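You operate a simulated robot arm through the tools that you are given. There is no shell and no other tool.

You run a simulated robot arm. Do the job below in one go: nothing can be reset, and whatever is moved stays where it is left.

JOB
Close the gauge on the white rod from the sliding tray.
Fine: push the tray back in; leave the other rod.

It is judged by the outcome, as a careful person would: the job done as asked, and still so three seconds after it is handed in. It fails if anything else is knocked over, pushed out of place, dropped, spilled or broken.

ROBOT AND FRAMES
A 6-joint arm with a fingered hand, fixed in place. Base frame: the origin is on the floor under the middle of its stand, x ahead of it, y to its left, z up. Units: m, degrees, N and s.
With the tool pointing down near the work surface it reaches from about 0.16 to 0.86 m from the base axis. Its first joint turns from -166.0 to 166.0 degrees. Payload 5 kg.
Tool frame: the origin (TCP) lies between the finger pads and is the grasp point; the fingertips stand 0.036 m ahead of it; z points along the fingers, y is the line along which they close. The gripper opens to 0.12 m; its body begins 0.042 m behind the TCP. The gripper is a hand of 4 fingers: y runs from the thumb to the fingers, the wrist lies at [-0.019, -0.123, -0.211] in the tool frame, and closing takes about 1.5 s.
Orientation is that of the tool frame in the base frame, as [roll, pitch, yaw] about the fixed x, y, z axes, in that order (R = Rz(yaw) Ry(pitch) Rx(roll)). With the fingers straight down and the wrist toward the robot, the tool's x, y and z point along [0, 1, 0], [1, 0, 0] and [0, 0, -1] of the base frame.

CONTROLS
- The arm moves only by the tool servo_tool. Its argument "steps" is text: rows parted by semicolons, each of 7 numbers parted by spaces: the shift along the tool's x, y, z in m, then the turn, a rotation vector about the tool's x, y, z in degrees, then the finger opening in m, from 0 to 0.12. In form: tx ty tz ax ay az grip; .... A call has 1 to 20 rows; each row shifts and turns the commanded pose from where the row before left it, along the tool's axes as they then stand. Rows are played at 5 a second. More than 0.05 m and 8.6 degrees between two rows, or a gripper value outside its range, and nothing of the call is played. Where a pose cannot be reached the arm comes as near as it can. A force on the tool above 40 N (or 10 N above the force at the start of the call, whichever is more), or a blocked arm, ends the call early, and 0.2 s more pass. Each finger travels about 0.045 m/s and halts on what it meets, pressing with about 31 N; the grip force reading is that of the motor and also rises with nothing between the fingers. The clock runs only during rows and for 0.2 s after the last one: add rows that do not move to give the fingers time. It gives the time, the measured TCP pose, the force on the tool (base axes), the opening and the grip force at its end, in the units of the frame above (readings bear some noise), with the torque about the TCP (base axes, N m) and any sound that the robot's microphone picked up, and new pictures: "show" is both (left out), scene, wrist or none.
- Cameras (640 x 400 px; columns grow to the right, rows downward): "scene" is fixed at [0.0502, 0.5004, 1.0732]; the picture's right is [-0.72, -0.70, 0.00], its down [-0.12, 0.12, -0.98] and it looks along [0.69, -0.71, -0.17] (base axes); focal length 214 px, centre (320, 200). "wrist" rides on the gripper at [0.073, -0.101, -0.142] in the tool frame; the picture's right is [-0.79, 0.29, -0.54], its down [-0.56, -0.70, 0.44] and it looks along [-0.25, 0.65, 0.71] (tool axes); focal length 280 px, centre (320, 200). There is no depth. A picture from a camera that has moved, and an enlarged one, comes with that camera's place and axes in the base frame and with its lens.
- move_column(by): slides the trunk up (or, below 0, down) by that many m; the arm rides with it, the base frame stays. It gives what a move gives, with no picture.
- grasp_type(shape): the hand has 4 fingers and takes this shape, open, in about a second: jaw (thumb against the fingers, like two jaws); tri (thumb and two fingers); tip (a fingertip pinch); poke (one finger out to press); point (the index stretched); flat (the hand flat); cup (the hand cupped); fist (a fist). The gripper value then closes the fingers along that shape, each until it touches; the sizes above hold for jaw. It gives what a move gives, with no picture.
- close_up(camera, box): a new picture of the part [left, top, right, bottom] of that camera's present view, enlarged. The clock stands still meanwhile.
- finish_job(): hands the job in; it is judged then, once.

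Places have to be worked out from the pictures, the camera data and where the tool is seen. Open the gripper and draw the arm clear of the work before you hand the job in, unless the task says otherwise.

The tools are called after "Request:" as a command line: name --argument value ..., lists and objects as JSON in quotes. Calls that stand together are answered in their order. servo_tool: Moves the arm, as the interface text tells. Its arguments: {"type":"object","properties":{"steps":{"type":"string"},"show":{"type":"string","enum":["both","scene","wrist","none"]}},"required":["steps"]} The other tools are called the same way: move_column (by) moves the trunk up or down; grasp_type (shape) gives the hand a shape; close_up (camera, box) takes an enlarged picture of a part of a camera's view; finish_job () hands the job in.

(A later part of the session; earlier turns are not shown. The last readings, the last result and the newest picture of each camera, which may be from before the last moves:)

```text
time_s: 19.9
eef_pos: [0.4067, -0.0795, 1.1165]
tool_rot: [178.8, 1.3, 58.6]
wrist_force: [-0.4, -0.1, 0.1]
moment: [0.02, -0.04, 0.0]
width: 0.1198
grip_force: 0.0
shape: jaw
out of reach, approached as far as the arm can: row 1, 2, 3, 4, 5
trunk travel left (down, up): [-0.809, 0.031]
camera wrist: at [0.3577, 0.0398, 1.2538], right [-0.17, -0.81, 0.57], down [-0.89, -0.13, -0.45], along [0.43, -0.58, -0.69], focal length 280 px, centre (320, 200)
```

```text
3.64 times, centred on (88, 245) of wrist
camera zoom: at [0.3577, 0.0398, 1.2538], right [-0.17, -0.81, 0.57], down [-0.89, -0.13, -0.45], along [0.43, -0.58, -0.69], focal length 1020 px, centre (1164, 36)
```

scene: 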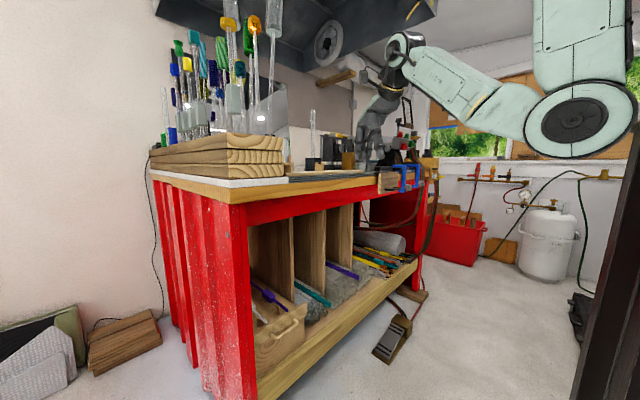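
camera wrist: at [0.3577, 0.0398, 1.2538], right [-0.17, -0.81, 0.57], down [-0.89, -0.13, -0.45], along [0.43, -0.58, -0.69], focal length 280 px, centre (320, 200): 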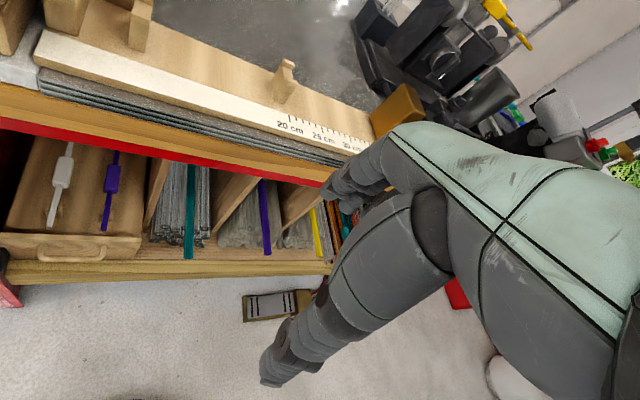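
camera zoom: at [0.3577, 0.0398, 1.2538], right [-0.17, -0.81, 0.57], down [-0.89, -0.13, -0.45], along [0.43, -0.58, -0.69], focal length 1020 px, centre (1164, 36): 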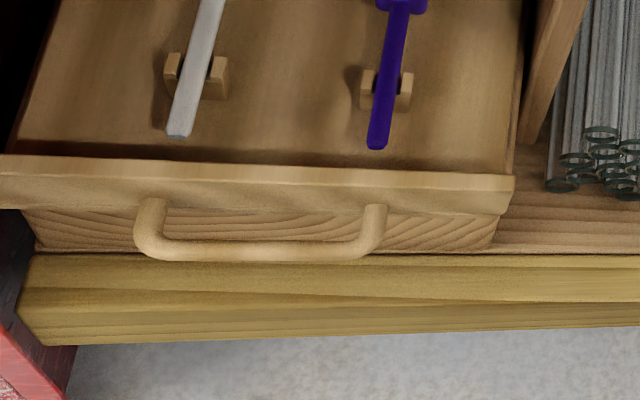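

The gauge: zero stop face near y≈0.085, scale 20 cm at y≈−0.12, slider face near y≈−0.287, rests at y≈0.045 and −0.108, rod seat at x≈0.65, z≈1.06. The tray front panel is at x≈0.62, y −0.015…0.22, z≈0.52, with the white rod's block at about (0.79, 0.15, 0.51), too deep under the bench, so I will pull the tray out. I lower the trunk in the open space before the bench.

Request:
move_column --by -0.4

```text
time_s: 23.8
eef_pos: [0.4074, -0.0787, 0.7166]
tool_rot: [178.7, 1.3, 58.6]
wrist_force: [0.5, 0.2, 0.0]
moment: [0.02, -0.01, -0.02]
width: 0.1198
grip_force: 0.0
shape: jaw
trunk travel left (down, up): [-0.409, 0.431]
```

Request:
servo_tool --steps "0 0 0 0 0 0 0.12"

Request:
close_up --camera "wrist" --box '[0, 0, 256, 160]'

```text
time_s: 24.2
eef_pos: [0.4074, -0.0796, 0.7162]
tool_rot: [178.7, 1.3, 58.6]
wrist_force: [-0.5, 0.6, 0.1]
moment: [0.0, 0.02, 0.01]
width: 0.1195
grip_force: 0.0
shape: jaw
trunk travel left (down, up): [-0.409, 0.431]
camera wrist: at [0.3582, 0.0406, 0.8537], right [-0.17, -0.81, 0.57], down [-0.89, -0.13, -0.45], along [0.43, -0.58, -0.69], focal length 280 px, centre (320, 200)
```

scene: 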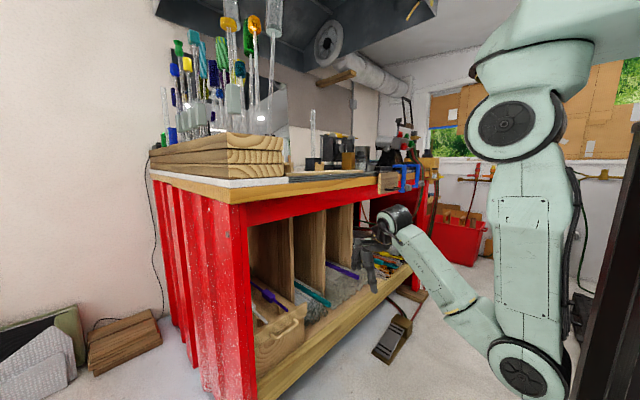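
wrist: 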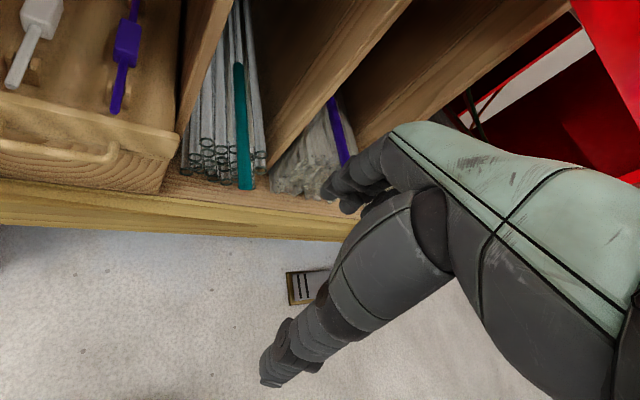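

```text
2.50 times, centred on (128, 80) of wrist
camera zoom: at [0.3582, 0.0406, 0.8537], right [-0.17, -0.81, 0.57], down [-0.89, -0.13, -0.45], along [0.43, -0.58, -0.69], focal length 701 px, centre (800, 500)
```

zoom: 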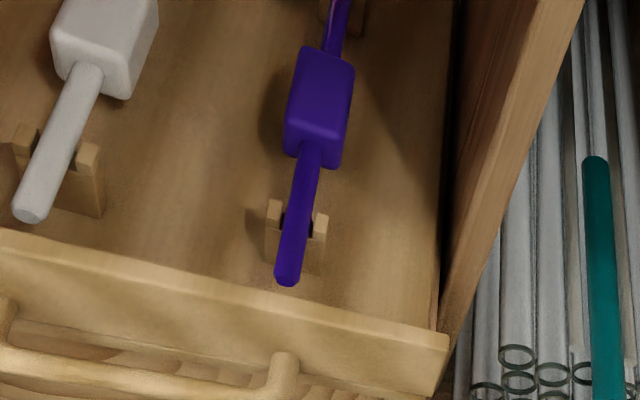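

The vertical baseline gives good fixes: white rod front end (0.651, 0.149, 0.514), purple end (0.650, 0.059, 0.516), panel top z≈0.536 with x 0.618–0.630, handle bar (0.593, 0.104, 0.486). I'll hook the panel from inside between the two rods; I try the "tri" shape here in free space to see how wide the fingers are.

Request:
grasp_type --shape "tri"

Request:
close_up --camera "wrist" --box '[220, 120, 540, 400]'

Request:
close_up --camera "scene" --box '[340, 195, 420, 295]'

```text
time_s: 25.1
eef_pos: [0.4075, -0.0791, 0.7168]
tool_rot: [178.8, 1.3, 58.6]
wrist_force: [-0.3, -0.3, -0.6]
moment: [-0.02, -0.01, -0.01]
width: 0.1197
grip_force: 0.0
shape: tri
trunk travel left (down, up): [-0.409, 0.431]
```

```text
1.43 times, centred on (380, 260) of wrist
camera zoom: at [0.3582, 0.0406, 0.8537], right [-0.17, -0.81, 0.57], down [-0.89, -0.13, -0.45], along [0.43, -0.58, -0.69], focal length 401 px, centre (234, 114)
```

zoom: 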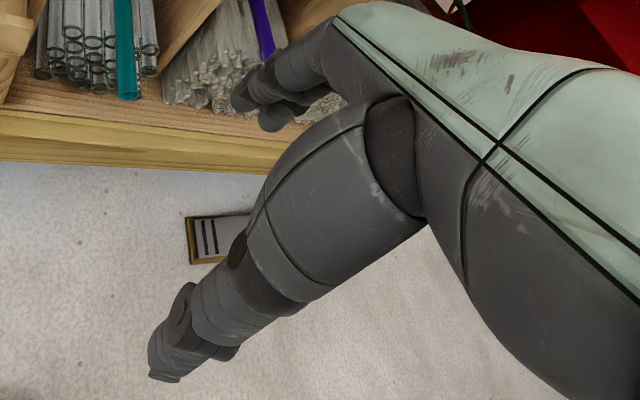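

```text
4.00 times, centred on (380, 245) of scene
camera zoom: at [0.0502, 0.5004, 1.0732], right [-0.72, -0.7, 0.0], down [-0.12, 0.12, -0.98], along [0.69, -0.71, -0.17], focal length 858 px, centre (80, 20)
```

zoom: 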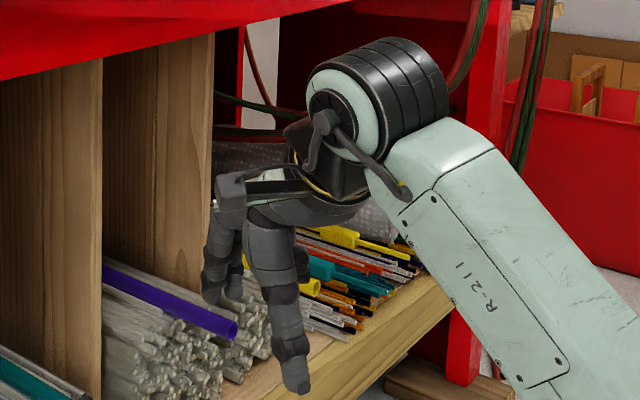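

The tri shape gives the thumb and two fingers. I now turn the hand to yaw 90 (wrist toward robot) and bring it in front of the tray centre (y≈0.10) at z≈0.64.

Request:
servo_tool --steps "0.0384 -0.0234 0.02 0 0 -7.85 0.12; 0.0413 -0.018 0.02 0 0 -7.85 0.12; 0.0433 -0.0122 0.02 0 0 -7.85 0.12; 0.0446 -0.0061 0.02 0 0 -7.85 0.12; 0.003 0 0 0 0 0 0.12"

Request:
close_up --camera "wrist" --box '[100, 0, 420, 200]'

```text
time_s: 26.5
eef_pos: [0.4324, 0.1133, 0.6454]
tool_rot: [177.2, 1.1, 89.9]
wrist_force: [1.1, -0.3, 0.9]
moment: [0.04, -0.01, -0.03]
width: 0.1198
grip_force: 0.1
shape: tri
trunk travel left (down, up): [-0.409, 0.431]
stopped in row 5: the arm was blocked; the commanded pose is now the measured one
camera wrist: at [0.3248, 0.1876, 0.78], right [0.26, -0.78, 0.57], down [-0.68, -0.56, -0.47], along [0.69, -0.27, -0.68], focal length 280 px, centre (320, 200)
```

scene: 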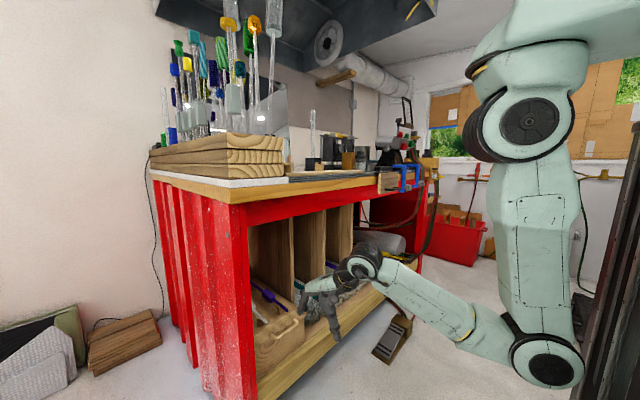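
wrist: 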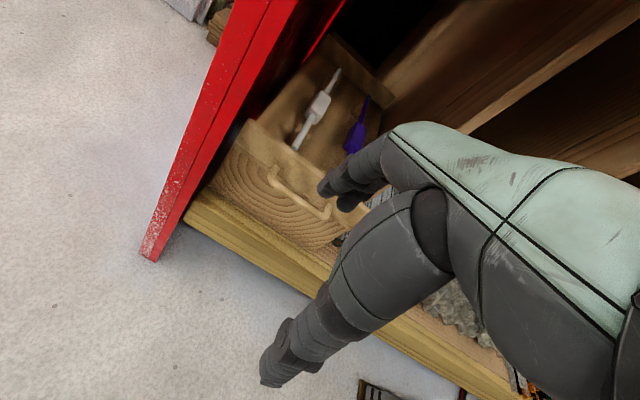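

```text
2.00 times, centred on (260, 100) of wrist
camera zoom: at [0.3248, 0.1876, 0.78], right [0.26, -0.78, 0.57], down [-0.68, -0.56, -0.47], along [0.69, -0.27, -0.68], focal length 561 px, centre (440, 400)
```

zoom: 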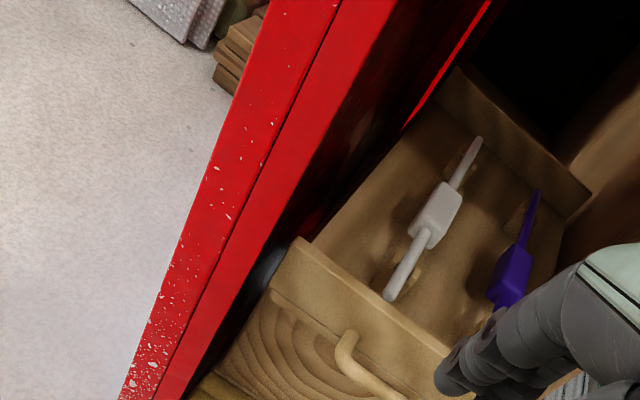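

The arm folded as far as its own column allows ("blocked"), with no load on the tool. Moving forward unfolds it, so I level the tool and advance over the tray panel at z≈0.64.

Request:
servo_tool --steps "0 0.03 0 2.8 1.1 0 0.12; -0.005 0.04 0 0 0 0 0.12; -0.004 0.04 0 0 0 0 0.12; 0 0.04 0 0 0 0 0.12; 0 0.03 0 0 0 0 0.12; 0 0 0 0 0 0 0.12"

Request:
close_up --camera "wrist" --box '[200, 100, 456, 300]'

Request:
close_up --camera "scene" --box '[230, 240, 390, 360]'

```text
time_s: 27.9
eef_pos: [0.5696, 0.1812, 0.6382]
tool_rot: [179.5, 1.1, 88.9]
wrist_force: [0.4, -0.1, -0.6]
moment: [-0.02, 0.0, 0.0]
width: 0.12
grip_force: 0.1
shape: tri
out of reach, approached as far as the arm can: row 1, 2, 3, 4, 5
trunk travel left (down, up): [-0.409, 0.431]
camera wrist: at [0.47, 0.2585, 0.7788], right [0.27, -0.78, 0.56], down [-0.71, -0.56, -0.44], along [0.65, -0.28, -0.71], focal length 280 px, centre (320, 200)
```

scene: 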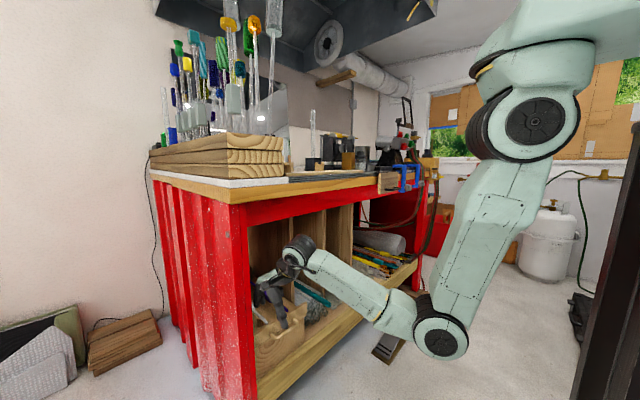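
wrist: 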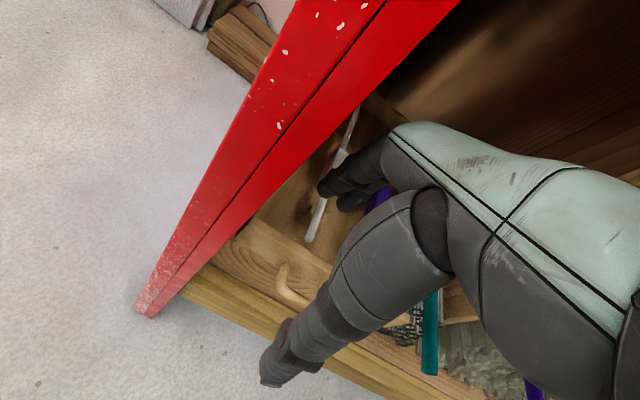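

```text
2.00 times, centred on (328, 200) of wrist
camera zoom: at [0.47, 0.2585, 0.7788], right [0.27, -0.78, 0.56], down [-0.71, -0.56, -0.44], along [0.65, -0.28, -0.71], focal length 561 px, centre (304, 200)
```

zoom: 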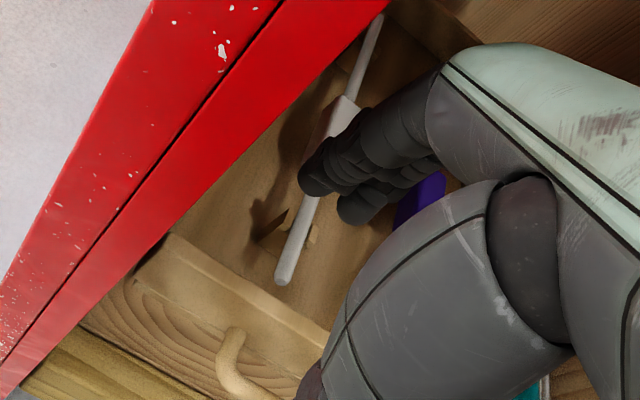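

```text
3.33 times, centred on (310, 300) of scene
camera zoom: at [0.0502, 0.5004, 1.0732], right [-0.72, -0.7, 0.0], down [-0.12, 0.12, -0.98], along [0.69, -0.71, -0.17], focal length 715 px, centre (353, -133)
```

zoom: 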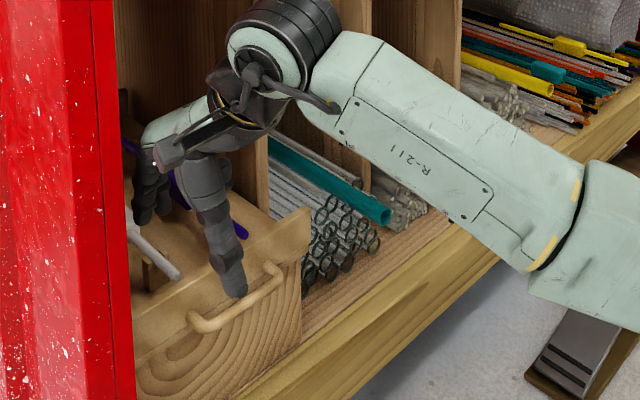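

The IK needs the hand yawed clockwise relative to the arm (yaw 90 isn't reachable at y≈0.10). I rotate to yaw≈65 and move over the panel so the two fingers will come down between the rods, behind the panel.

Request:
servo_tool --steps "-0.0155 0.0113 0 0 0 8 0.1; -0.0138 0.0134 0 0 0 8 0.1; -0.0118 0.0151 0 0 0 8 0.1; 0 0 0 0 0 0 0.1"

Request:
close_up --camera "wrist" --box '[120, 80, 440, 280]'

Request:
close_up --camera "scene" --box '[230, 250, 358, 330]'

```text
time_s: 28.9
eef_pos: [0.6033, 0.1347, 0.6401]
tool_rot: [-179.9, 0.1, 65.8]
wrist_force: [0.5, -0.2, -0.6]
moment: [0.0, 0.0, 0.03]
width: 0.1001
grip_force: 0.0
shape: tri
trunk travel left (down, up): [-0.409, 0.431]
camera wrist: at [0.5421, 0.2427, 0.7817], right [-0.06, -0.84, 0.54], down [-0.87, -0.22, -0.44], along [0.49, -0.5, -0.72], focal length 280 px, centre (320, 200)
```

scene: 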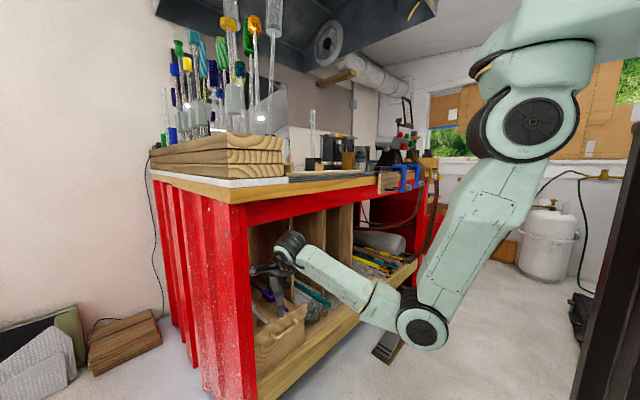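
wrist: 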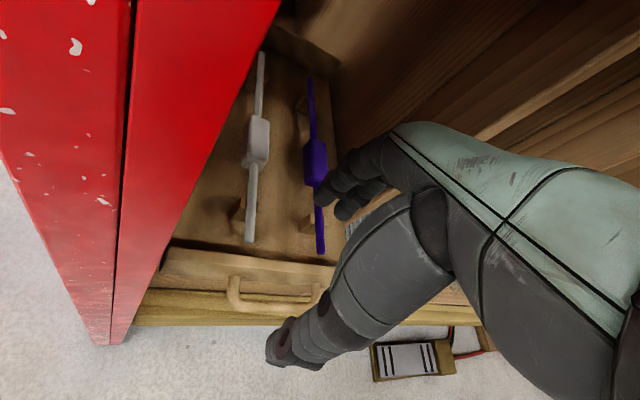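

```text
2.00 times, centred on (280, 180) of wrist
camera zoom: at [0.5421, 0.2427, 0.7817], right [-0.06, -0.84, 0.54], down [-0.87, -0.22, -0.44], along [0.49, -0.5, -0.72], focal length 561 px, centre (400, 240)
```

zoom: 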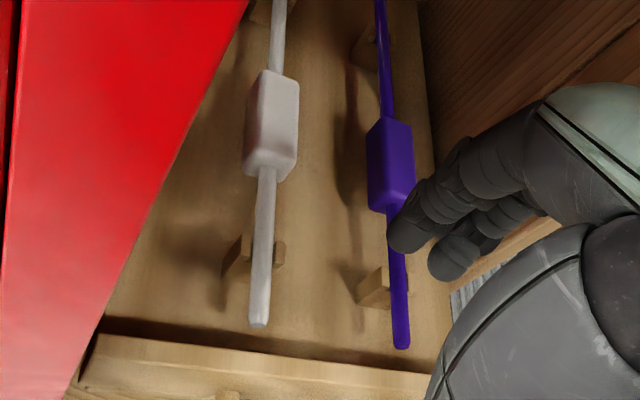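

```text
5.00 times, centred on (294, 290) of scene
camera zoom: at [0.0502, 0.5004, 1.0732], right [-0.72, -0.7, 0.0], down [-0.12, 0.12, -0.98], along [0.69, -0.71, -0.17], focal length 1072 px, centre (450, -250)
```

zoom: 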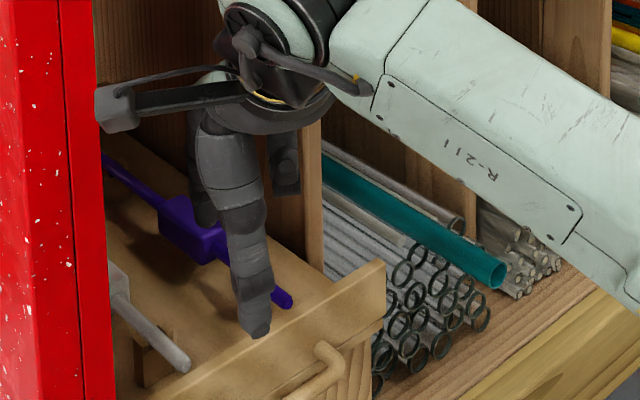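

Position is good: fingertips will come down at about (0.651, 0.094) and (0.660, 0.116), between the rods and behind the panel. I descend to z≈0.545.

Request:
servo_tool --steps "0 0 0.02 0 0 0 0.1; 0 0 0.02 0 0 0 0.1; 0 0 0.02 0 0 0 0.1; 0 0 0.02 0 0 0 0.1; 0 0 0.014 0 0 0 0.1; 0 0 0 0 0 0 0.1"

Request:
close_up --camera "wrist" --box '[120, 80, 440, 280]'

Request:
close_up --camera "scene" --box '[230, 260, 358, 340]'

```text
time_s: 30.3
eef_pos: [0.6032, 0.1346, 0.5456]
tool_rot: [-179.9, 0.1, 65.8]
wrist_force: [-0.7, -0.1, 0.2]
moment: [0.0, -0.02, -0.03]
width: 0.1001
grip_force: 0.0
shape: tri
trunk travel left (down, up): [-0.409, 0.431]
camera wrist: at [0.5412, 0.2427, 0.6867], right [-0.06, -0.84, 0.54], down [-0.87, -0.22, -0.44], along [0.49, -0.5, -0.72], focal length 280 px, centre (320, 200)
```

scene: 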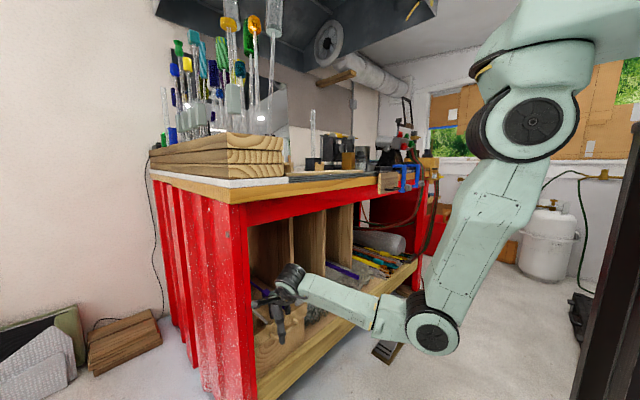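
wrist: 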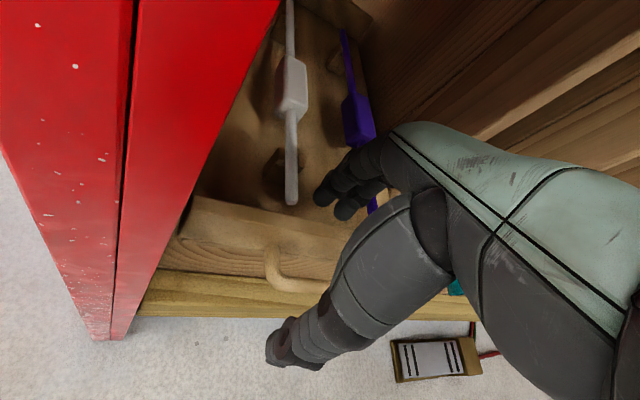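

```text
2.00 times, centred on (280, 180) of wrist
camera zoom: at [0.5412, 0.2427, 0.6867], right [-0.06, -0.84, 0.54], down [-0.87, -0.22, -0.44], along [0.49, -0.5, -0.72], focal length 561 px, centre (400, 240)
```

zoom: 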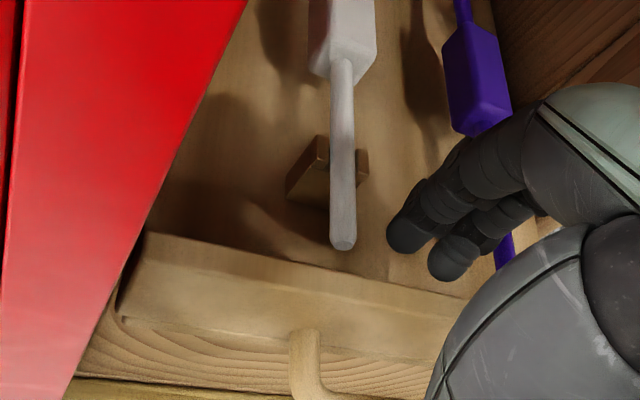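

```text
5.00 times, centred on (294, 300) of scene
camera zoom: at [0.0502, 0.5004, 1.0732], right [-0.72, -0.7, 0.0], down [-0.12, 0.12, -0.98], along [0.69, -0.71, -0.17], focal length 1072 px, centre (450, -300)
```

zoom: 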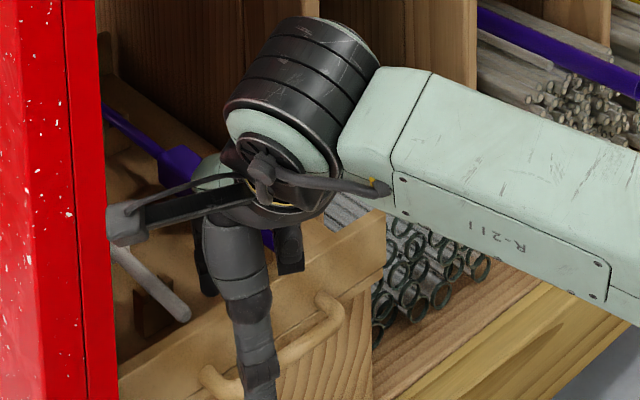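

Fingers are behind the panel, thumb in front, no contact force. I pull slowly toward −x and watch the force.

Request:
servo_tool --steps "-0.0062 -0.0137 0 0 0 0 0.1; -0.0062 -0.0137 0 0 0 0 0.1; -0.0062 -0.0137 0 0 0 0 0.1; -0.0062 -0.0137 0 0 0 0 0.1; 0 0 0 0 0 0 0.1"

Request:
close_up --camera "wrist" --box '[120, 80, 440, 280]'

```text
time_s: 31.5
eef_pos: [0.5434, 0.1356, 0.5457]
tool_rot: [-179.8, 0.1, 65.8]
wrist_force: [0.3, -0.5, 0.3]
moment: [0.04, -0.02, 0.01]
width: 0.1007
grip_force: 0.1
shape: tri
trunk travel left (down, up): [-0.409, 0.431]
camera wrist: at [0.4816, 0.2426, 0.6872], right [-0.06, -0.84, 0.54], down [-0.87, -0.22, -0.44], along [0.49, -0.5, -0.72], focal length 280 px, centre (320, 200)
```

scene: 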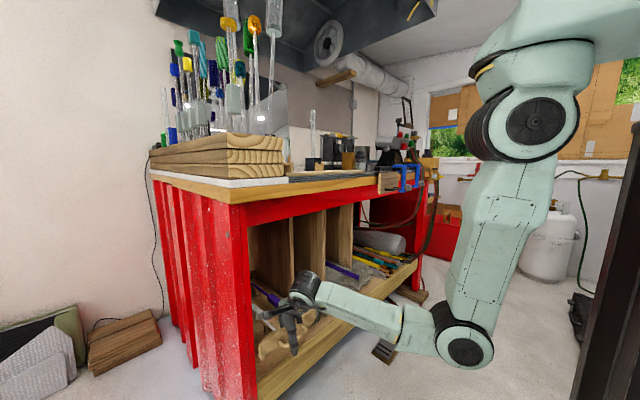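
wrist: 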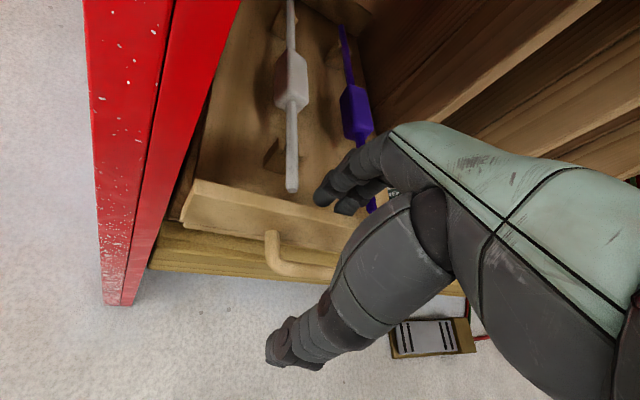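

```text
2.00 times, centred on (280, 180) of wrist
camera zoom: at [0.4816, 0.2426, 0.6872], right [-0.06, -0.84, 0.54], down [-0.87, -0.22, -0.44], along [0.49, -0.5, -0.72], focal length 561 px, centre (400, 240)
```

zoom: 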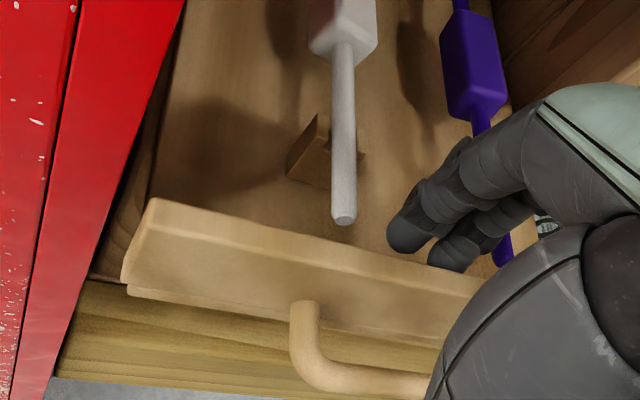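

The tray follows freely with the rods undisturbed. I keep pulling slowly.

Request:
servo_tool --steps "-0.0062 -0.0137 0 0 0 0 0.1; -0.0062 -0.0137 0 0 0 0 0.1; -0.0062 -0.0137 0 0 0 0 0.1; -0.0062 -0.0137 0 0 0 0 0.1; -0.0062 -0.0137 0 0 0 0 0.1; -0.0062 -0.0137 0 0 0 0 0.1; -0.0062 -0.0137 0 0 0 0 0.1; -0.0062 -0.0137 0 0 0 0 0.1; 0 0 0 0 0 0 0.1"

Request:
close_up --camera "wrist" --box '[120, 40, 440, 280]'

```text
time_s: 33.5
eef_pos: [0.4214, 0.1335, 0.546]
tool_rot: [-179.8, 0.1, 65.8]
wrist_force: [0.7, 0.1, -0.3]
moment: [0.03, -0.05, 0.0]
width: 0.1004
grip_force: 0.0
shape: tri
trunk travel left (down, up): [-0.409, 0.431]
camera wrist: at [0.361, 0.242, 0.6875], right [-0.06, -0.84, 0.54], down [-0.87, -0.22, -0.44], along [0.49, -0.5, -0.72], focal length 280 px, centre (320, 200)
```

scene: 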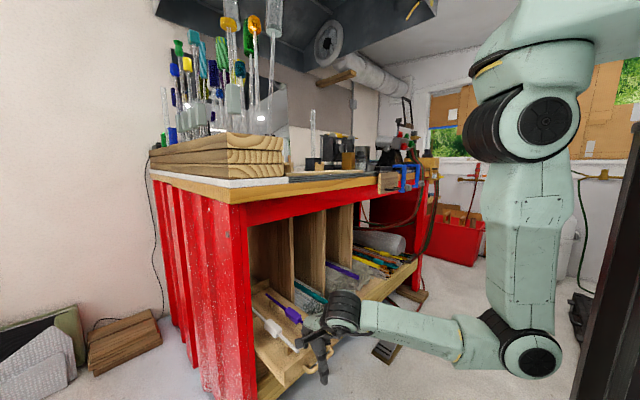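
wrist: 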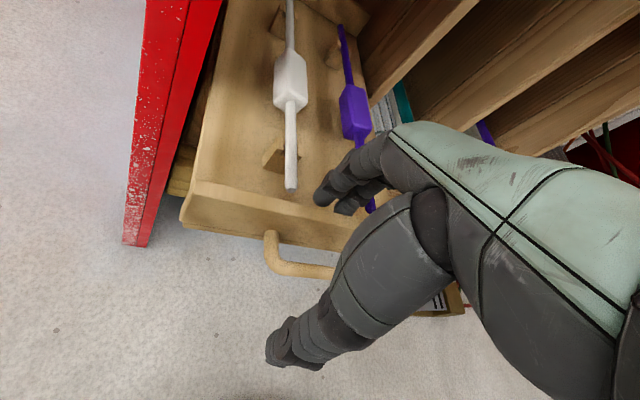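

```text
1.67 times, centred on (280, 160) of wrist
camera zoom: at [0.361, 0.242, 0.6875], right [-0.06, -0.84, 0.54], down [-0.87, -0.22, -0.44], along [0.49, -0.5, -0.72], focal length 467 px, centre (387, 267)
```

zoom: 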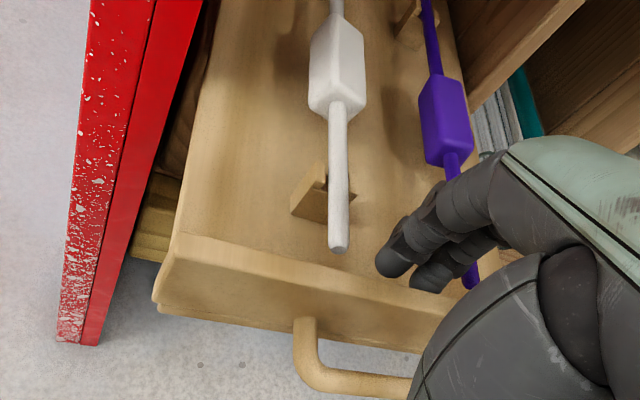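

The tray is out about 0.165 m and slides easily. I pull a bit more so the rod's block comes clear of the red leg and bench front.

Request:
servo_tool --steps "-0.0062 -0.0137 0 0 0 0 0.1; -0.0062 -0.0137 0 0 0 0 0.1; -0.0062 -0.0137 0 0 0 0 0.1; -0.0062 -0.0137 0 0 0 0 0.1; 0 0 0 0 0 0 0.1"

Request:
close_up --camera "wrist" --box '[120, 0, 440, 240]'

Request:
close_up --camera "scene" --box '[230, 260, 390, 380]'

```text
time_s: 34.7
eef_pos: [0.3678, 0.1381, 0.5446]
tool_rot: [-179.7, 0.0, 65.8]
wrist_force: [2.2, -0.4, -0.2]
moment: [-0.05, -0.03, 0.04]
width: 0.1011
grip_force: 0.0
shape: tri
trunk travel left (down, up): [-0.409, 0.431]
camera wrist: at [0.3059, 0.2454, 0.6874], right [-0.06, -0.84, 0.54], down [-0.87, -0.22, -0.44], along [0.49, -0.5, -0.72], focal length 280 px, centre (320, 200)
```

scene: 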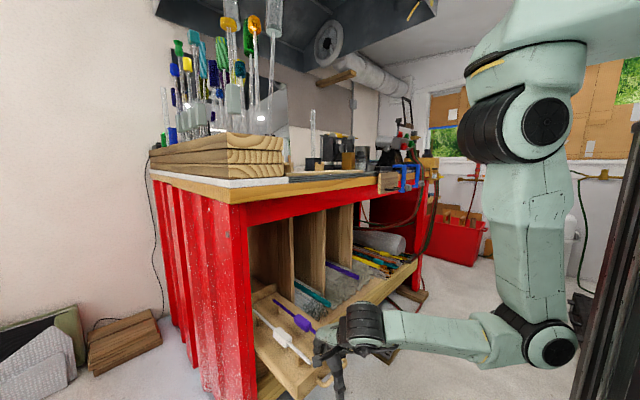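
wrist: 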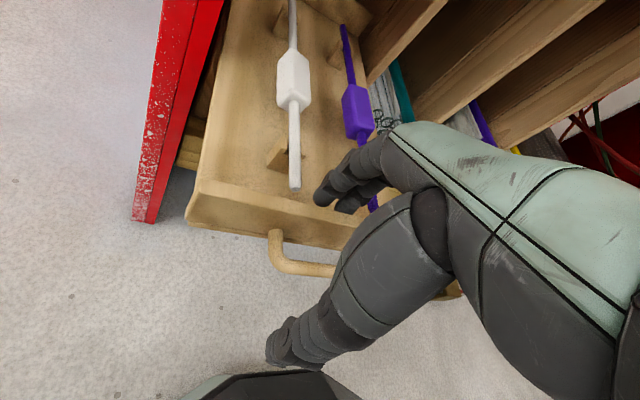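

```text
1.67 times, centred on (280, 120) of wrist
camera zoom: at [0.3059, 0.2454, 0.6874], right [-0.06, -0.84, 0.54], down [-0.87, -0.22, -0.44], along [0.49, -0.5, -0.72], focal length 467 px, centre (387, 333)
```

zoom: 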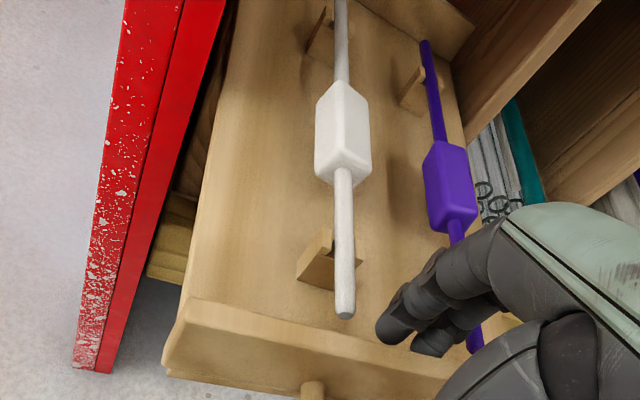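

```text
3.33 times, centred on (310, 320) of scene
camera zoom: at [0.0502, 0.5004, 1.0732], right [-0.72, -0.7, 0.0], down [-0.12, 0.12, -0.98], along [0.69, -0.71, -0.17], focal length 715 px, centre (353, -200)
```

zoom: 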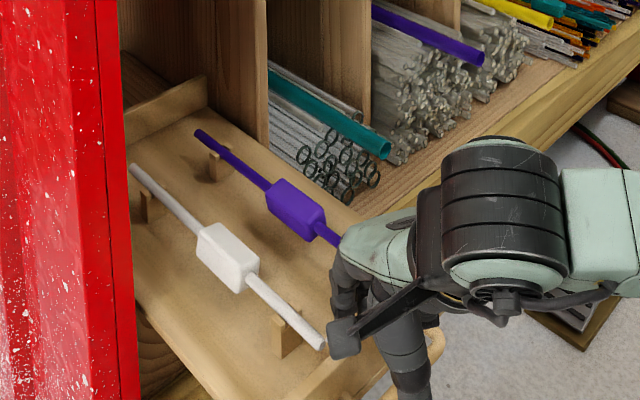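

The tray is out about 0.22 m (end of travel is felt slightly). White rod now clearly accessible: front end x≈0.43, block ≈(0.56, 0.147, 0.515). I lift the hand straight up with the trunk to get the fingers out of the tray.

Request:
move_column --by 0.15

Request:
servo_tool --steps "0 0 0 0 0 0 0.1"

Request:
close_up --camera "wrist" --box '[160, 0, 400, 150]'

Request:
close_up --camera "scene" --box '[230, 270, 358, 350]'

```text
time_s: 36.4
eef_pos: [0.3666, 0.1332, 0.6935]
tool_rot: [-179.3, 0.1, 65.9]
wrist_force: [-0.7, -0.4, 0.7]
moment: [-0.02, 0.0, 0.01]
width: 0.1003
grip_force: 0.0
shape: tri
trunk travel left (down, up): [-0.559, 0.281]
```

```text
time_s: 36.8
eef_pos: [0.3656, 0.1339, 0.6946]
tool_rot: [-179.4, 0.3, 65.7]
wrist_force: [-0.7, 0.8, 0.4]
moment: [-0.01, -0.01, 0.0]
width: 0.1001
grip_force: 0.0
shape: tri
trunk travel left (down, up): [-0.559, 0.281]
camera wrist: at [0.3058, 0.2414, 0.8366], right [-0.05, -0.84, 0.54], down [-0.87, -0.22, -0.43], along [0.48, -0.5, -0.72], focal length 280 px, centre (320, 200)
```

scene: 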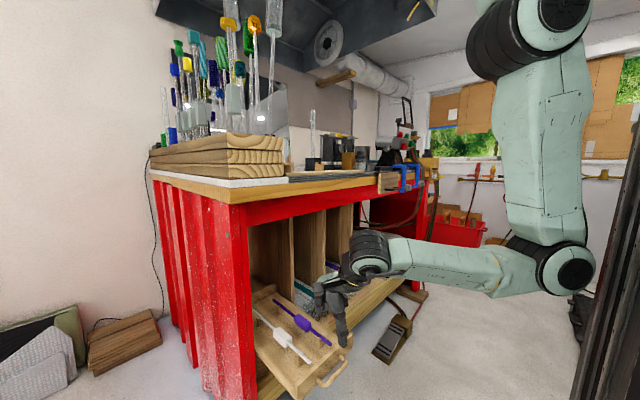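
wrist: 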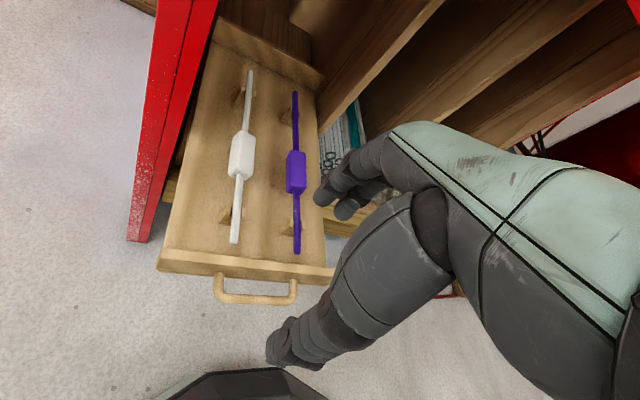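

```text
2.67 times, centred on (280, 75) of wrist
camera zoom: at [0.3058, 0.2414, 0.8366], right [-0.05, -0.84, 0.54], down [-0.87, -0.22, -0.43], along [0.48, -0.5, -0.72], focal length 748 px, centre (427, 533)
```

zoom: 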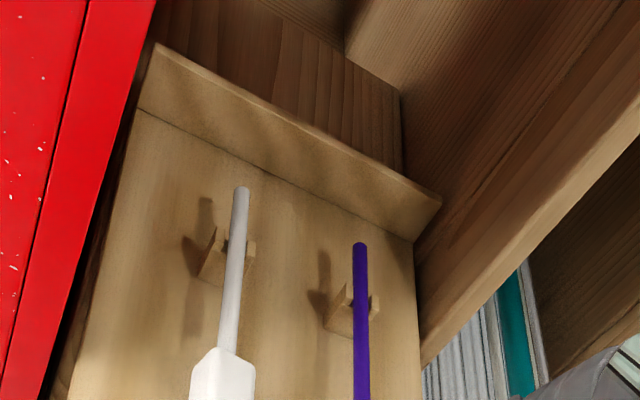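

```text
5.00 times, centred on (294, 310) of scene
camera zoom: at [0.0502, 0.5004, 1.0732], right [-0.72, -0.7, 0.0], down [-0.12, 0.12, -0.98], along [0.69, -0.71, -0.17], focal length 1072 px, centre (450, -350)
```

zoom: 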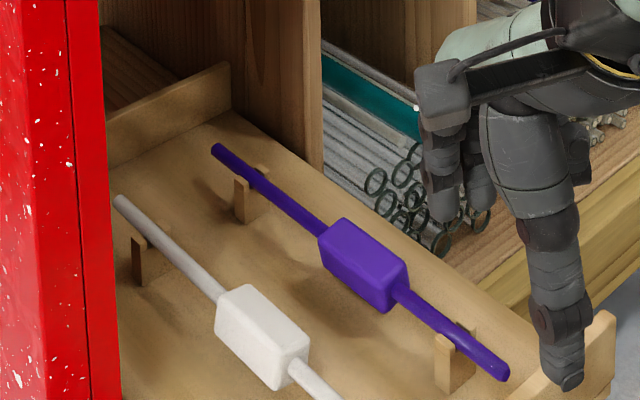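

Both rods are fully visible: white rod runs x 0.434→0.750 (L≈0.316) at y≈0.148, with its block centred near x≈0.56, i.e. off-centre toward the front end. So on the gauge the near-block end must sit against the zero stop (otherwise the block would land on the second rest). I now test how far the wrist can yaw in free air, turning toward yaw 0.

Request:
servo_tool --steps "0 0 0 0 0 8 0.1; 0 0 0 0 0 8 0.1; 0 0 0 0 0 8 0.1; 0 0 0 0 0 8 0.1; 0 0 0 0 0 8 0.1; 0 0 0 0 0 8 0.1; 0 0 0 0 0 8 0.1; 0 0 0 0 0 8 0.1; 0 0 0 0 0 0 0.1"

```text
time_s: 38.8
eef_pos: [0.3842, 0.1112, 0.6466]
tool_rot: [-179.8, -0.1, 1.8]
wrist_force: [0.0, -0.2, 0.1]
moment: [-0.01, -0.02, -0.01]
width: 0.1003
grip_force: 0.1
shape: tri
out of reach, approached as far as the arm can: row 6, 7, 8
trunk travel left (down, up): [-0.559, 0.281]
camera wrist: at [0.4548, 0.2145, 0.7891], right [-0.78, -0.32, 0.54], down [-0.58, 0.68, -0.44], along [-0.23, -0.66, -0.72], focal length 280 px, centre (320, 200)
```

scene: 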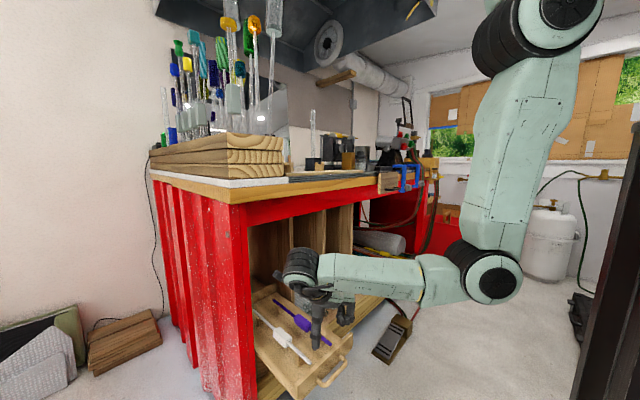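
wrist: 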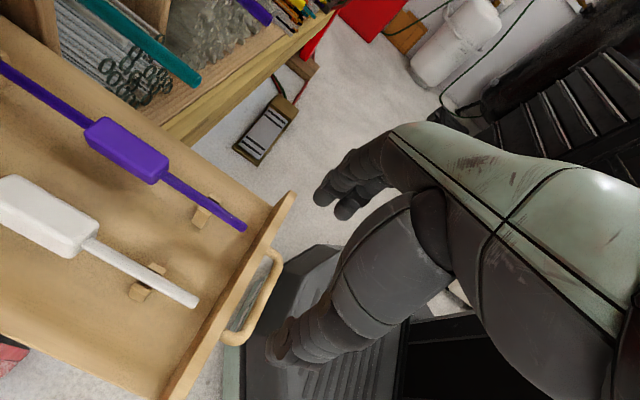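

Yaw 0 is reachable. I continue testing further clockwise, toward yaw −90, in the free space in front of the tray.

Request:
servo_tool --steps "-0.005 0 0 0 0 8 0.1; -0.005 0.0005 0 0 0 8 0.1; -0.0048 0.0012 0 0 0 8 0.1; -0.0046 0.0019 0 0 0 8 0.1; -0.0043 0.0025 0 0 0 8 0.1; -0.0039 0.0031 0 0 0 8 0.1; 0 0 0 0 0 0 0.1" --show "scene"

```text
time_s: 40.4
eef_pos: [0.3991, 0.048, 0.5811]
tool_rot: [179.4, -0.7, -45.4]
wrist_force: [1.0, -0.4, 0.1]
moment: [-0.02, 0.03, -0.01]
width: 0.1003
grip_force: 0.2
shape: tri
out of reach, approached as far as the arm can: row 1, 2, 3, 4, 5, 6
trunk travel left (down, up): [-0.559, 0.281]
```

scene: 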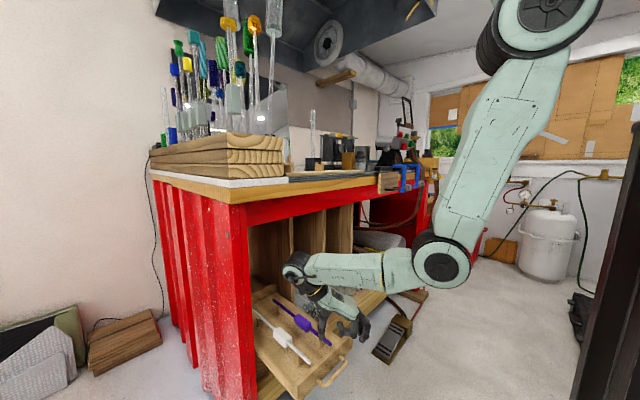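

The hand dipped while approaching this yaw (bend limit), so I lift clear with the trunk first; with the shoulder higher the forearm slopes down and the wrist should have more yaw freedom.

Request:
move_column --by 0.2

Request:
servo_tool --steps "0 0 0 0 0 8 0.1; 0 0 0 0 0 8 0.1; 0 0 0 0 0 8 0.1; 0 0 0 0 0 8 0.1; 0 0 0 0 0 8 0.1; 0 0 0 0 0 5 0.1; 0 0 0 0 0 0 0.1" --show "scene"

```text
time_s: 42.6
eef_pos: [0.3996, 0.0472, 0.7809]
tool_rot: [179.4, -0.6, -45.5]
wrist_force: [-0.3, -0.4, 0.0]
moment: [-0.02, 0.01, -0.02]
width: 0.1002
grip_force: 0.0
shape: tri
trunk travel left (down, up): [-0.759, 0.081]
```

```text
time_s: 44.2
eef_pos: [0.3891, -0.1974, 0.7943]
tool_rot: [179.6, -2.0, -89.5]
wrist_force: [0.0, -0.8, 0.4]
moment: [0.0, 0.03, -0.03]
width: 0.1002
grip_force: 0.0
shape: tri
out of reach, approached as far as the arm can: row 1, 2, 3, 4, 5, 6
trunk travel left (down, up): [-0.759, 0.081]
```

scene: 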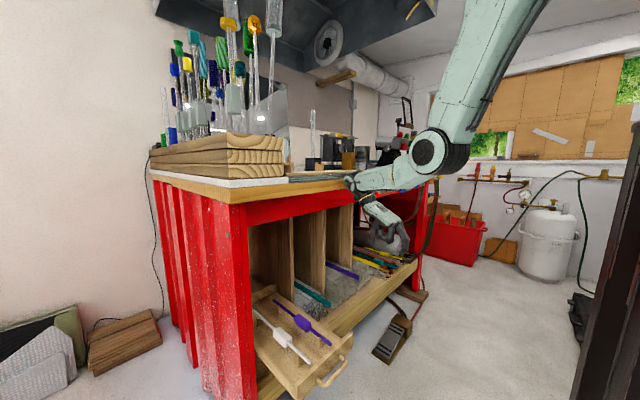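

Yaw −90 was reached, but the arm slid sideways because the wrist bend limit was hit. From these data the bend limit disappears when the forearm slopes well down, so I pull the hand back from the bench edge, lower it, and test rotating further (toward ±180) in free space.

Request:
servo_tool --steps "0 0.03 0.02 0 0 0 0.1; 0 0.03 0.02 0 0 0 0.1; 0 0.02 0.02 0 0 0 0.1; 0 0 0.02 0 0 0 0.1; 0 0 0 0 0 0 0.1" --show "none"

Request:
move_column --by 0.08

```text
time_s: 45.4
eef_pos: [0.3087, -0.2011, 0.7147]
tool_rot: [-179.7, -0.8, -90.4]
wrist_force: [-0.3, -0.7, 0.2]
moment: [0.01, -0.01, 0.0]
width: 0.1002
grip_force: 0.0
shape: tri
out of reach, approached as far as the arm can: row 1
trunk travel left (down, up): [-0.759, 0.081]
```

```text
time_s: 46.6
eef_pos: [0.3081, -0.2005, 0.7959]
tool_rot: [-179.9, -0.9, -90.3]
wrist_force: [0.0, -0.1, -0.1]
moment: [0.01, -0.02, -0.04]
width: 0.1001
grip_force: 0.1
shape: tri
trunk travel left (down, up): [-0.839, 0.001]
```

The move is now unrestricted. I lower a bit and continue rotating clockwise in steps, watching for limits.

Request:
servo_tool --steps "0 0 0.03 0 0 0 0.1; 0 0 0.03 0 0 0 0.1; 0 0 0 0 0 8 0.1; 0 0 0 0 0 8 0.1; 0 0 0 0 0 8 0.1; 0 0 0 0 0 8 0.1; 0 0 0 0 0 8 0.1; 0 0 0 0 0 8 0.1; 0 0 0 0 0 0 0.1" --show "scene"

```text
time_s: 48.6
eef_pos: [0.2629, -0.2829, 0.7413]
tool_rot: [180.0, -2.8, -112.4]
wrist_force: [-0.8, 0.5, 0.8]
moment: [0.01, 0.0, 0.01]
width: 0.0999
grip_force: 0.1
shape: tri
out of reach, approached as far as the arm can: row 3, 4, 5, 6, 7, 8
trunk travel left (down, up): [-0.839, 0.001]
```

scene: 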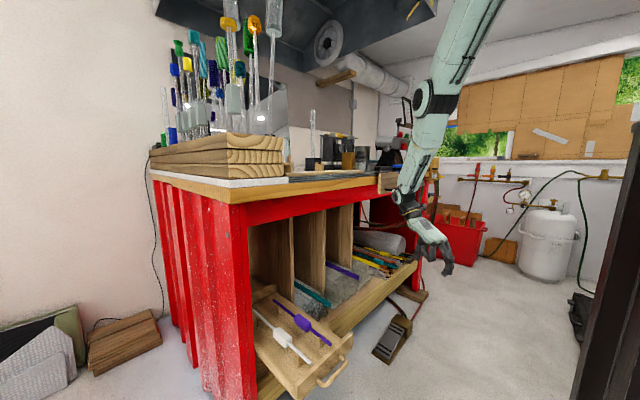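

The yaw limit (relative to the arm heading) seems to be around −175°. To plan properly I look closely at how the wrist and forearm are built.

Request:
close_up --camera "scene" --box '[360, 120, 488, 280]'

Request:
close_up --camera "scene" --box '[380, 0, 540, 120]'

```text
2.50 times, centred on (424, 200) of scene
camera zoom: at [0.0502, 0.5004, 1.0732], right [-0.72, -0.7, 0.0], down [-0.12, 0.12, -0.98], along [0.69, -0.71, -0.17], focal length 536 px, centre (60, 200)
```

zoom: 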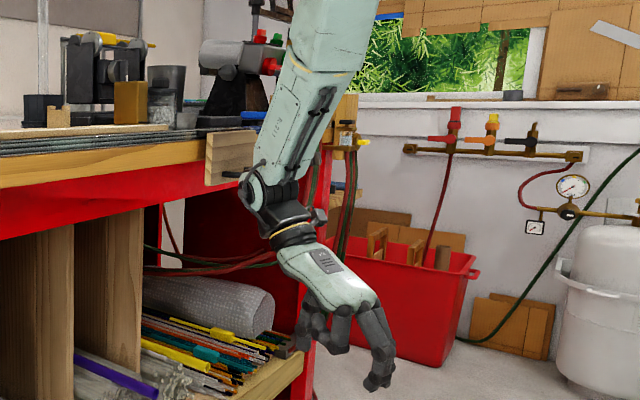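

```text
3.33 times, centred on (460, 60) of scene
camera zoom: at [0.0502, 0.5004, 1.0732], right [-0.72, -0.7, 0.0], down [-0.12, 0.12, -0.98], along [0.69, -0.71, -0.17], focal length 715 px, centre (-147, 667)
```

zoom: 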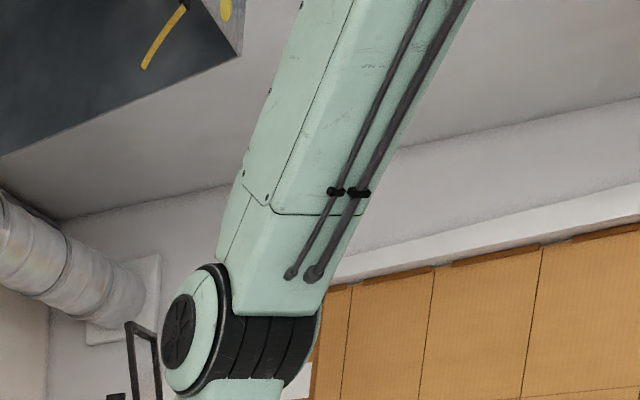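

The wrist joint centre matches my W point and the wrist is in-plane with the forearm, which is helpful. My plan: grip the white rod's block with the hand yawed ≈+17° (slightly skewed), and set it on the gauge at yaw ≈−73° with the hand tilted forward. I test that placing orientation in free space, first turning back to yaw −72 while moving up and left.

Request:
servo_tool --steps "-0.037 0.0152 -0.02 0 0 -8 0.1; -0.0387 0.0099 -0.02 0 0 -8 0.1; -0.0398 0.0045 -0.02 0 0 -8 0.1; -0.04 -0.0011 -0.02 0 0 -8 0.1; -0.0394 -0.0067 -0.02 0 0 -8 0.1; 0 0 0 0 0 0 0.1" --show "scene"

```text
time_s: 50.0
eef_pos: [0.333, -0.1124, 0.705]
tool_rot: [178.2, -2.0, -72.3]
wrist_force: [-0.3, 0.8, -0.5]
moment: [0.03, -0.05, 0.03]
width: 0.0999
grip_force: 0.0
shape: tri
out of reach, approached as far as the arm can: row 1, 2, 3, 4, 5
trunk travel left (down, up): [-0.839, 0.001]
```

scene: 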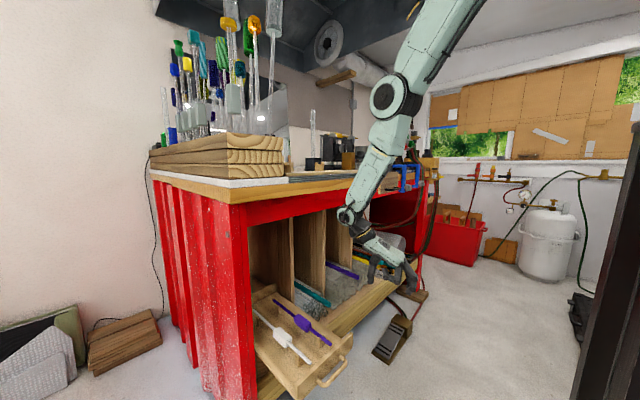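

At this yaw the un-tilted hand is bend-limited. I now tilt the hand forward (about tool x, +25°) and then raise it, to see if that frees the motion.

Request:
servo_tool --steps "0 0 0 8 0 0 0.1; 0 0 0 8 0 0 0.1; 0 0 0 8 0 0 0.1; 0 -0.0169 -0.0363 0 0 0 0.1; 0 -0.0169 -0.0363 0 0 0 0.1; 0 -0.0169 -0.0363 0 0 0 0.1; 0 -0.0169 -0.0363 0 0 0 0.1; 0 0 0 0 0 0 0.1" --show "scene"

```text
time_s: 51.8
eef_pos: [0.3938, -0.1444, 0.6589]
tool_rot: [-158.0, -2.6, -72.1]
wrist_force: [0.2, -0.5, 0.3]
moment: [-0.03, 0.01, 0.01]
width: 0.0999
grip_force: 0.1
shape: tri
out of reach, approached as far as the arm can: row 1, 2, 3, 4, 5, 6, 7
trunk travel left (down, up): [-0.839, 0.001]
```

scene: 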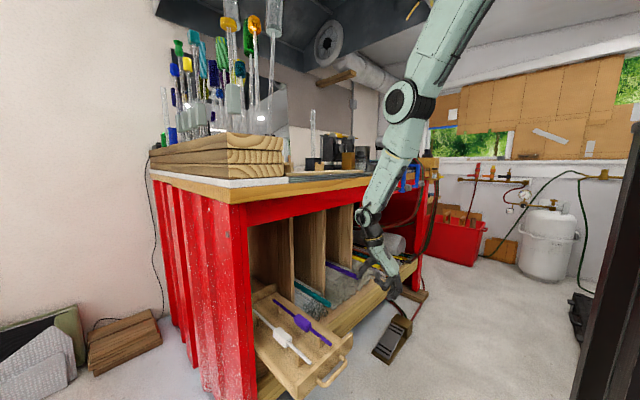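

The arm has become almost fully stretched here (reach limit), which explains the stuck motion. I un-tilt and turn the yaw back toward mid-range while drawing the hand back and up a little to re-bend the elbow.

Request:
servo_tool --steps "0 0 0 -4 0 -8 0.1; 0 0 0 -4 0 -8 0.1; 0 0 0 -4 0 -8 0.1; 0 0 0 -4 0 -8 0.1; 0 0 0 -4 0 -8 0.1; 0 0 -0.03 0 0 0 0.1; 0 0 -0.03 0 0 0 0.1; 0 0 -0.03 0 0 0 0.1; 0 0 0 0 0 0 0.1" --show "scene"

```text
refused: row 1 steps farther than a row can; nothing moved
```

The combined turn was too large per row; I retry with smaller steps.

Request:
servo_tool --steps "0 0 0 -4 0 -7 0.1; 0 0 0 -4 0 -7 0.1; 0 0 0 -4 0 -7 0.1; 0 0 0 -4 0 -7 0.1; 0 0 0 -4 0 -7 0.1; 0 0 -0.03 0 0 0 0.1; 0 0 -0.03 0 0 0 0.1; 0 0 -0.03 0 0 0 0.1; 0 0 0 0 0 0 0.1" --show "scene"

```text
time_s: 53.8
eef_pos: [0.4065, -0.1203, 0.7056]
tool_rot: [178.3, -8.4, -37.8]
wrist_force: [-0.4, -0.8, -0.4]
moment: [-0.02, 0.02, 0.02]
width: 0.0999
grip_force: 0.1
shape: tri
out of reach, approached as far as the arm can: row 2, 3, 4, 5, 6, 7, 8
trunk travel left (down, up): [-0.839, 0.001]
```

scene: 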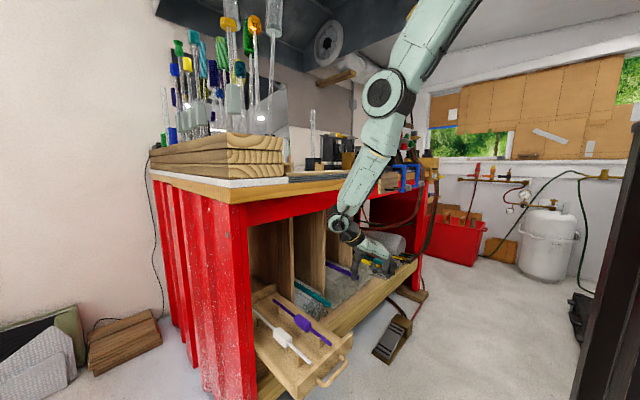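

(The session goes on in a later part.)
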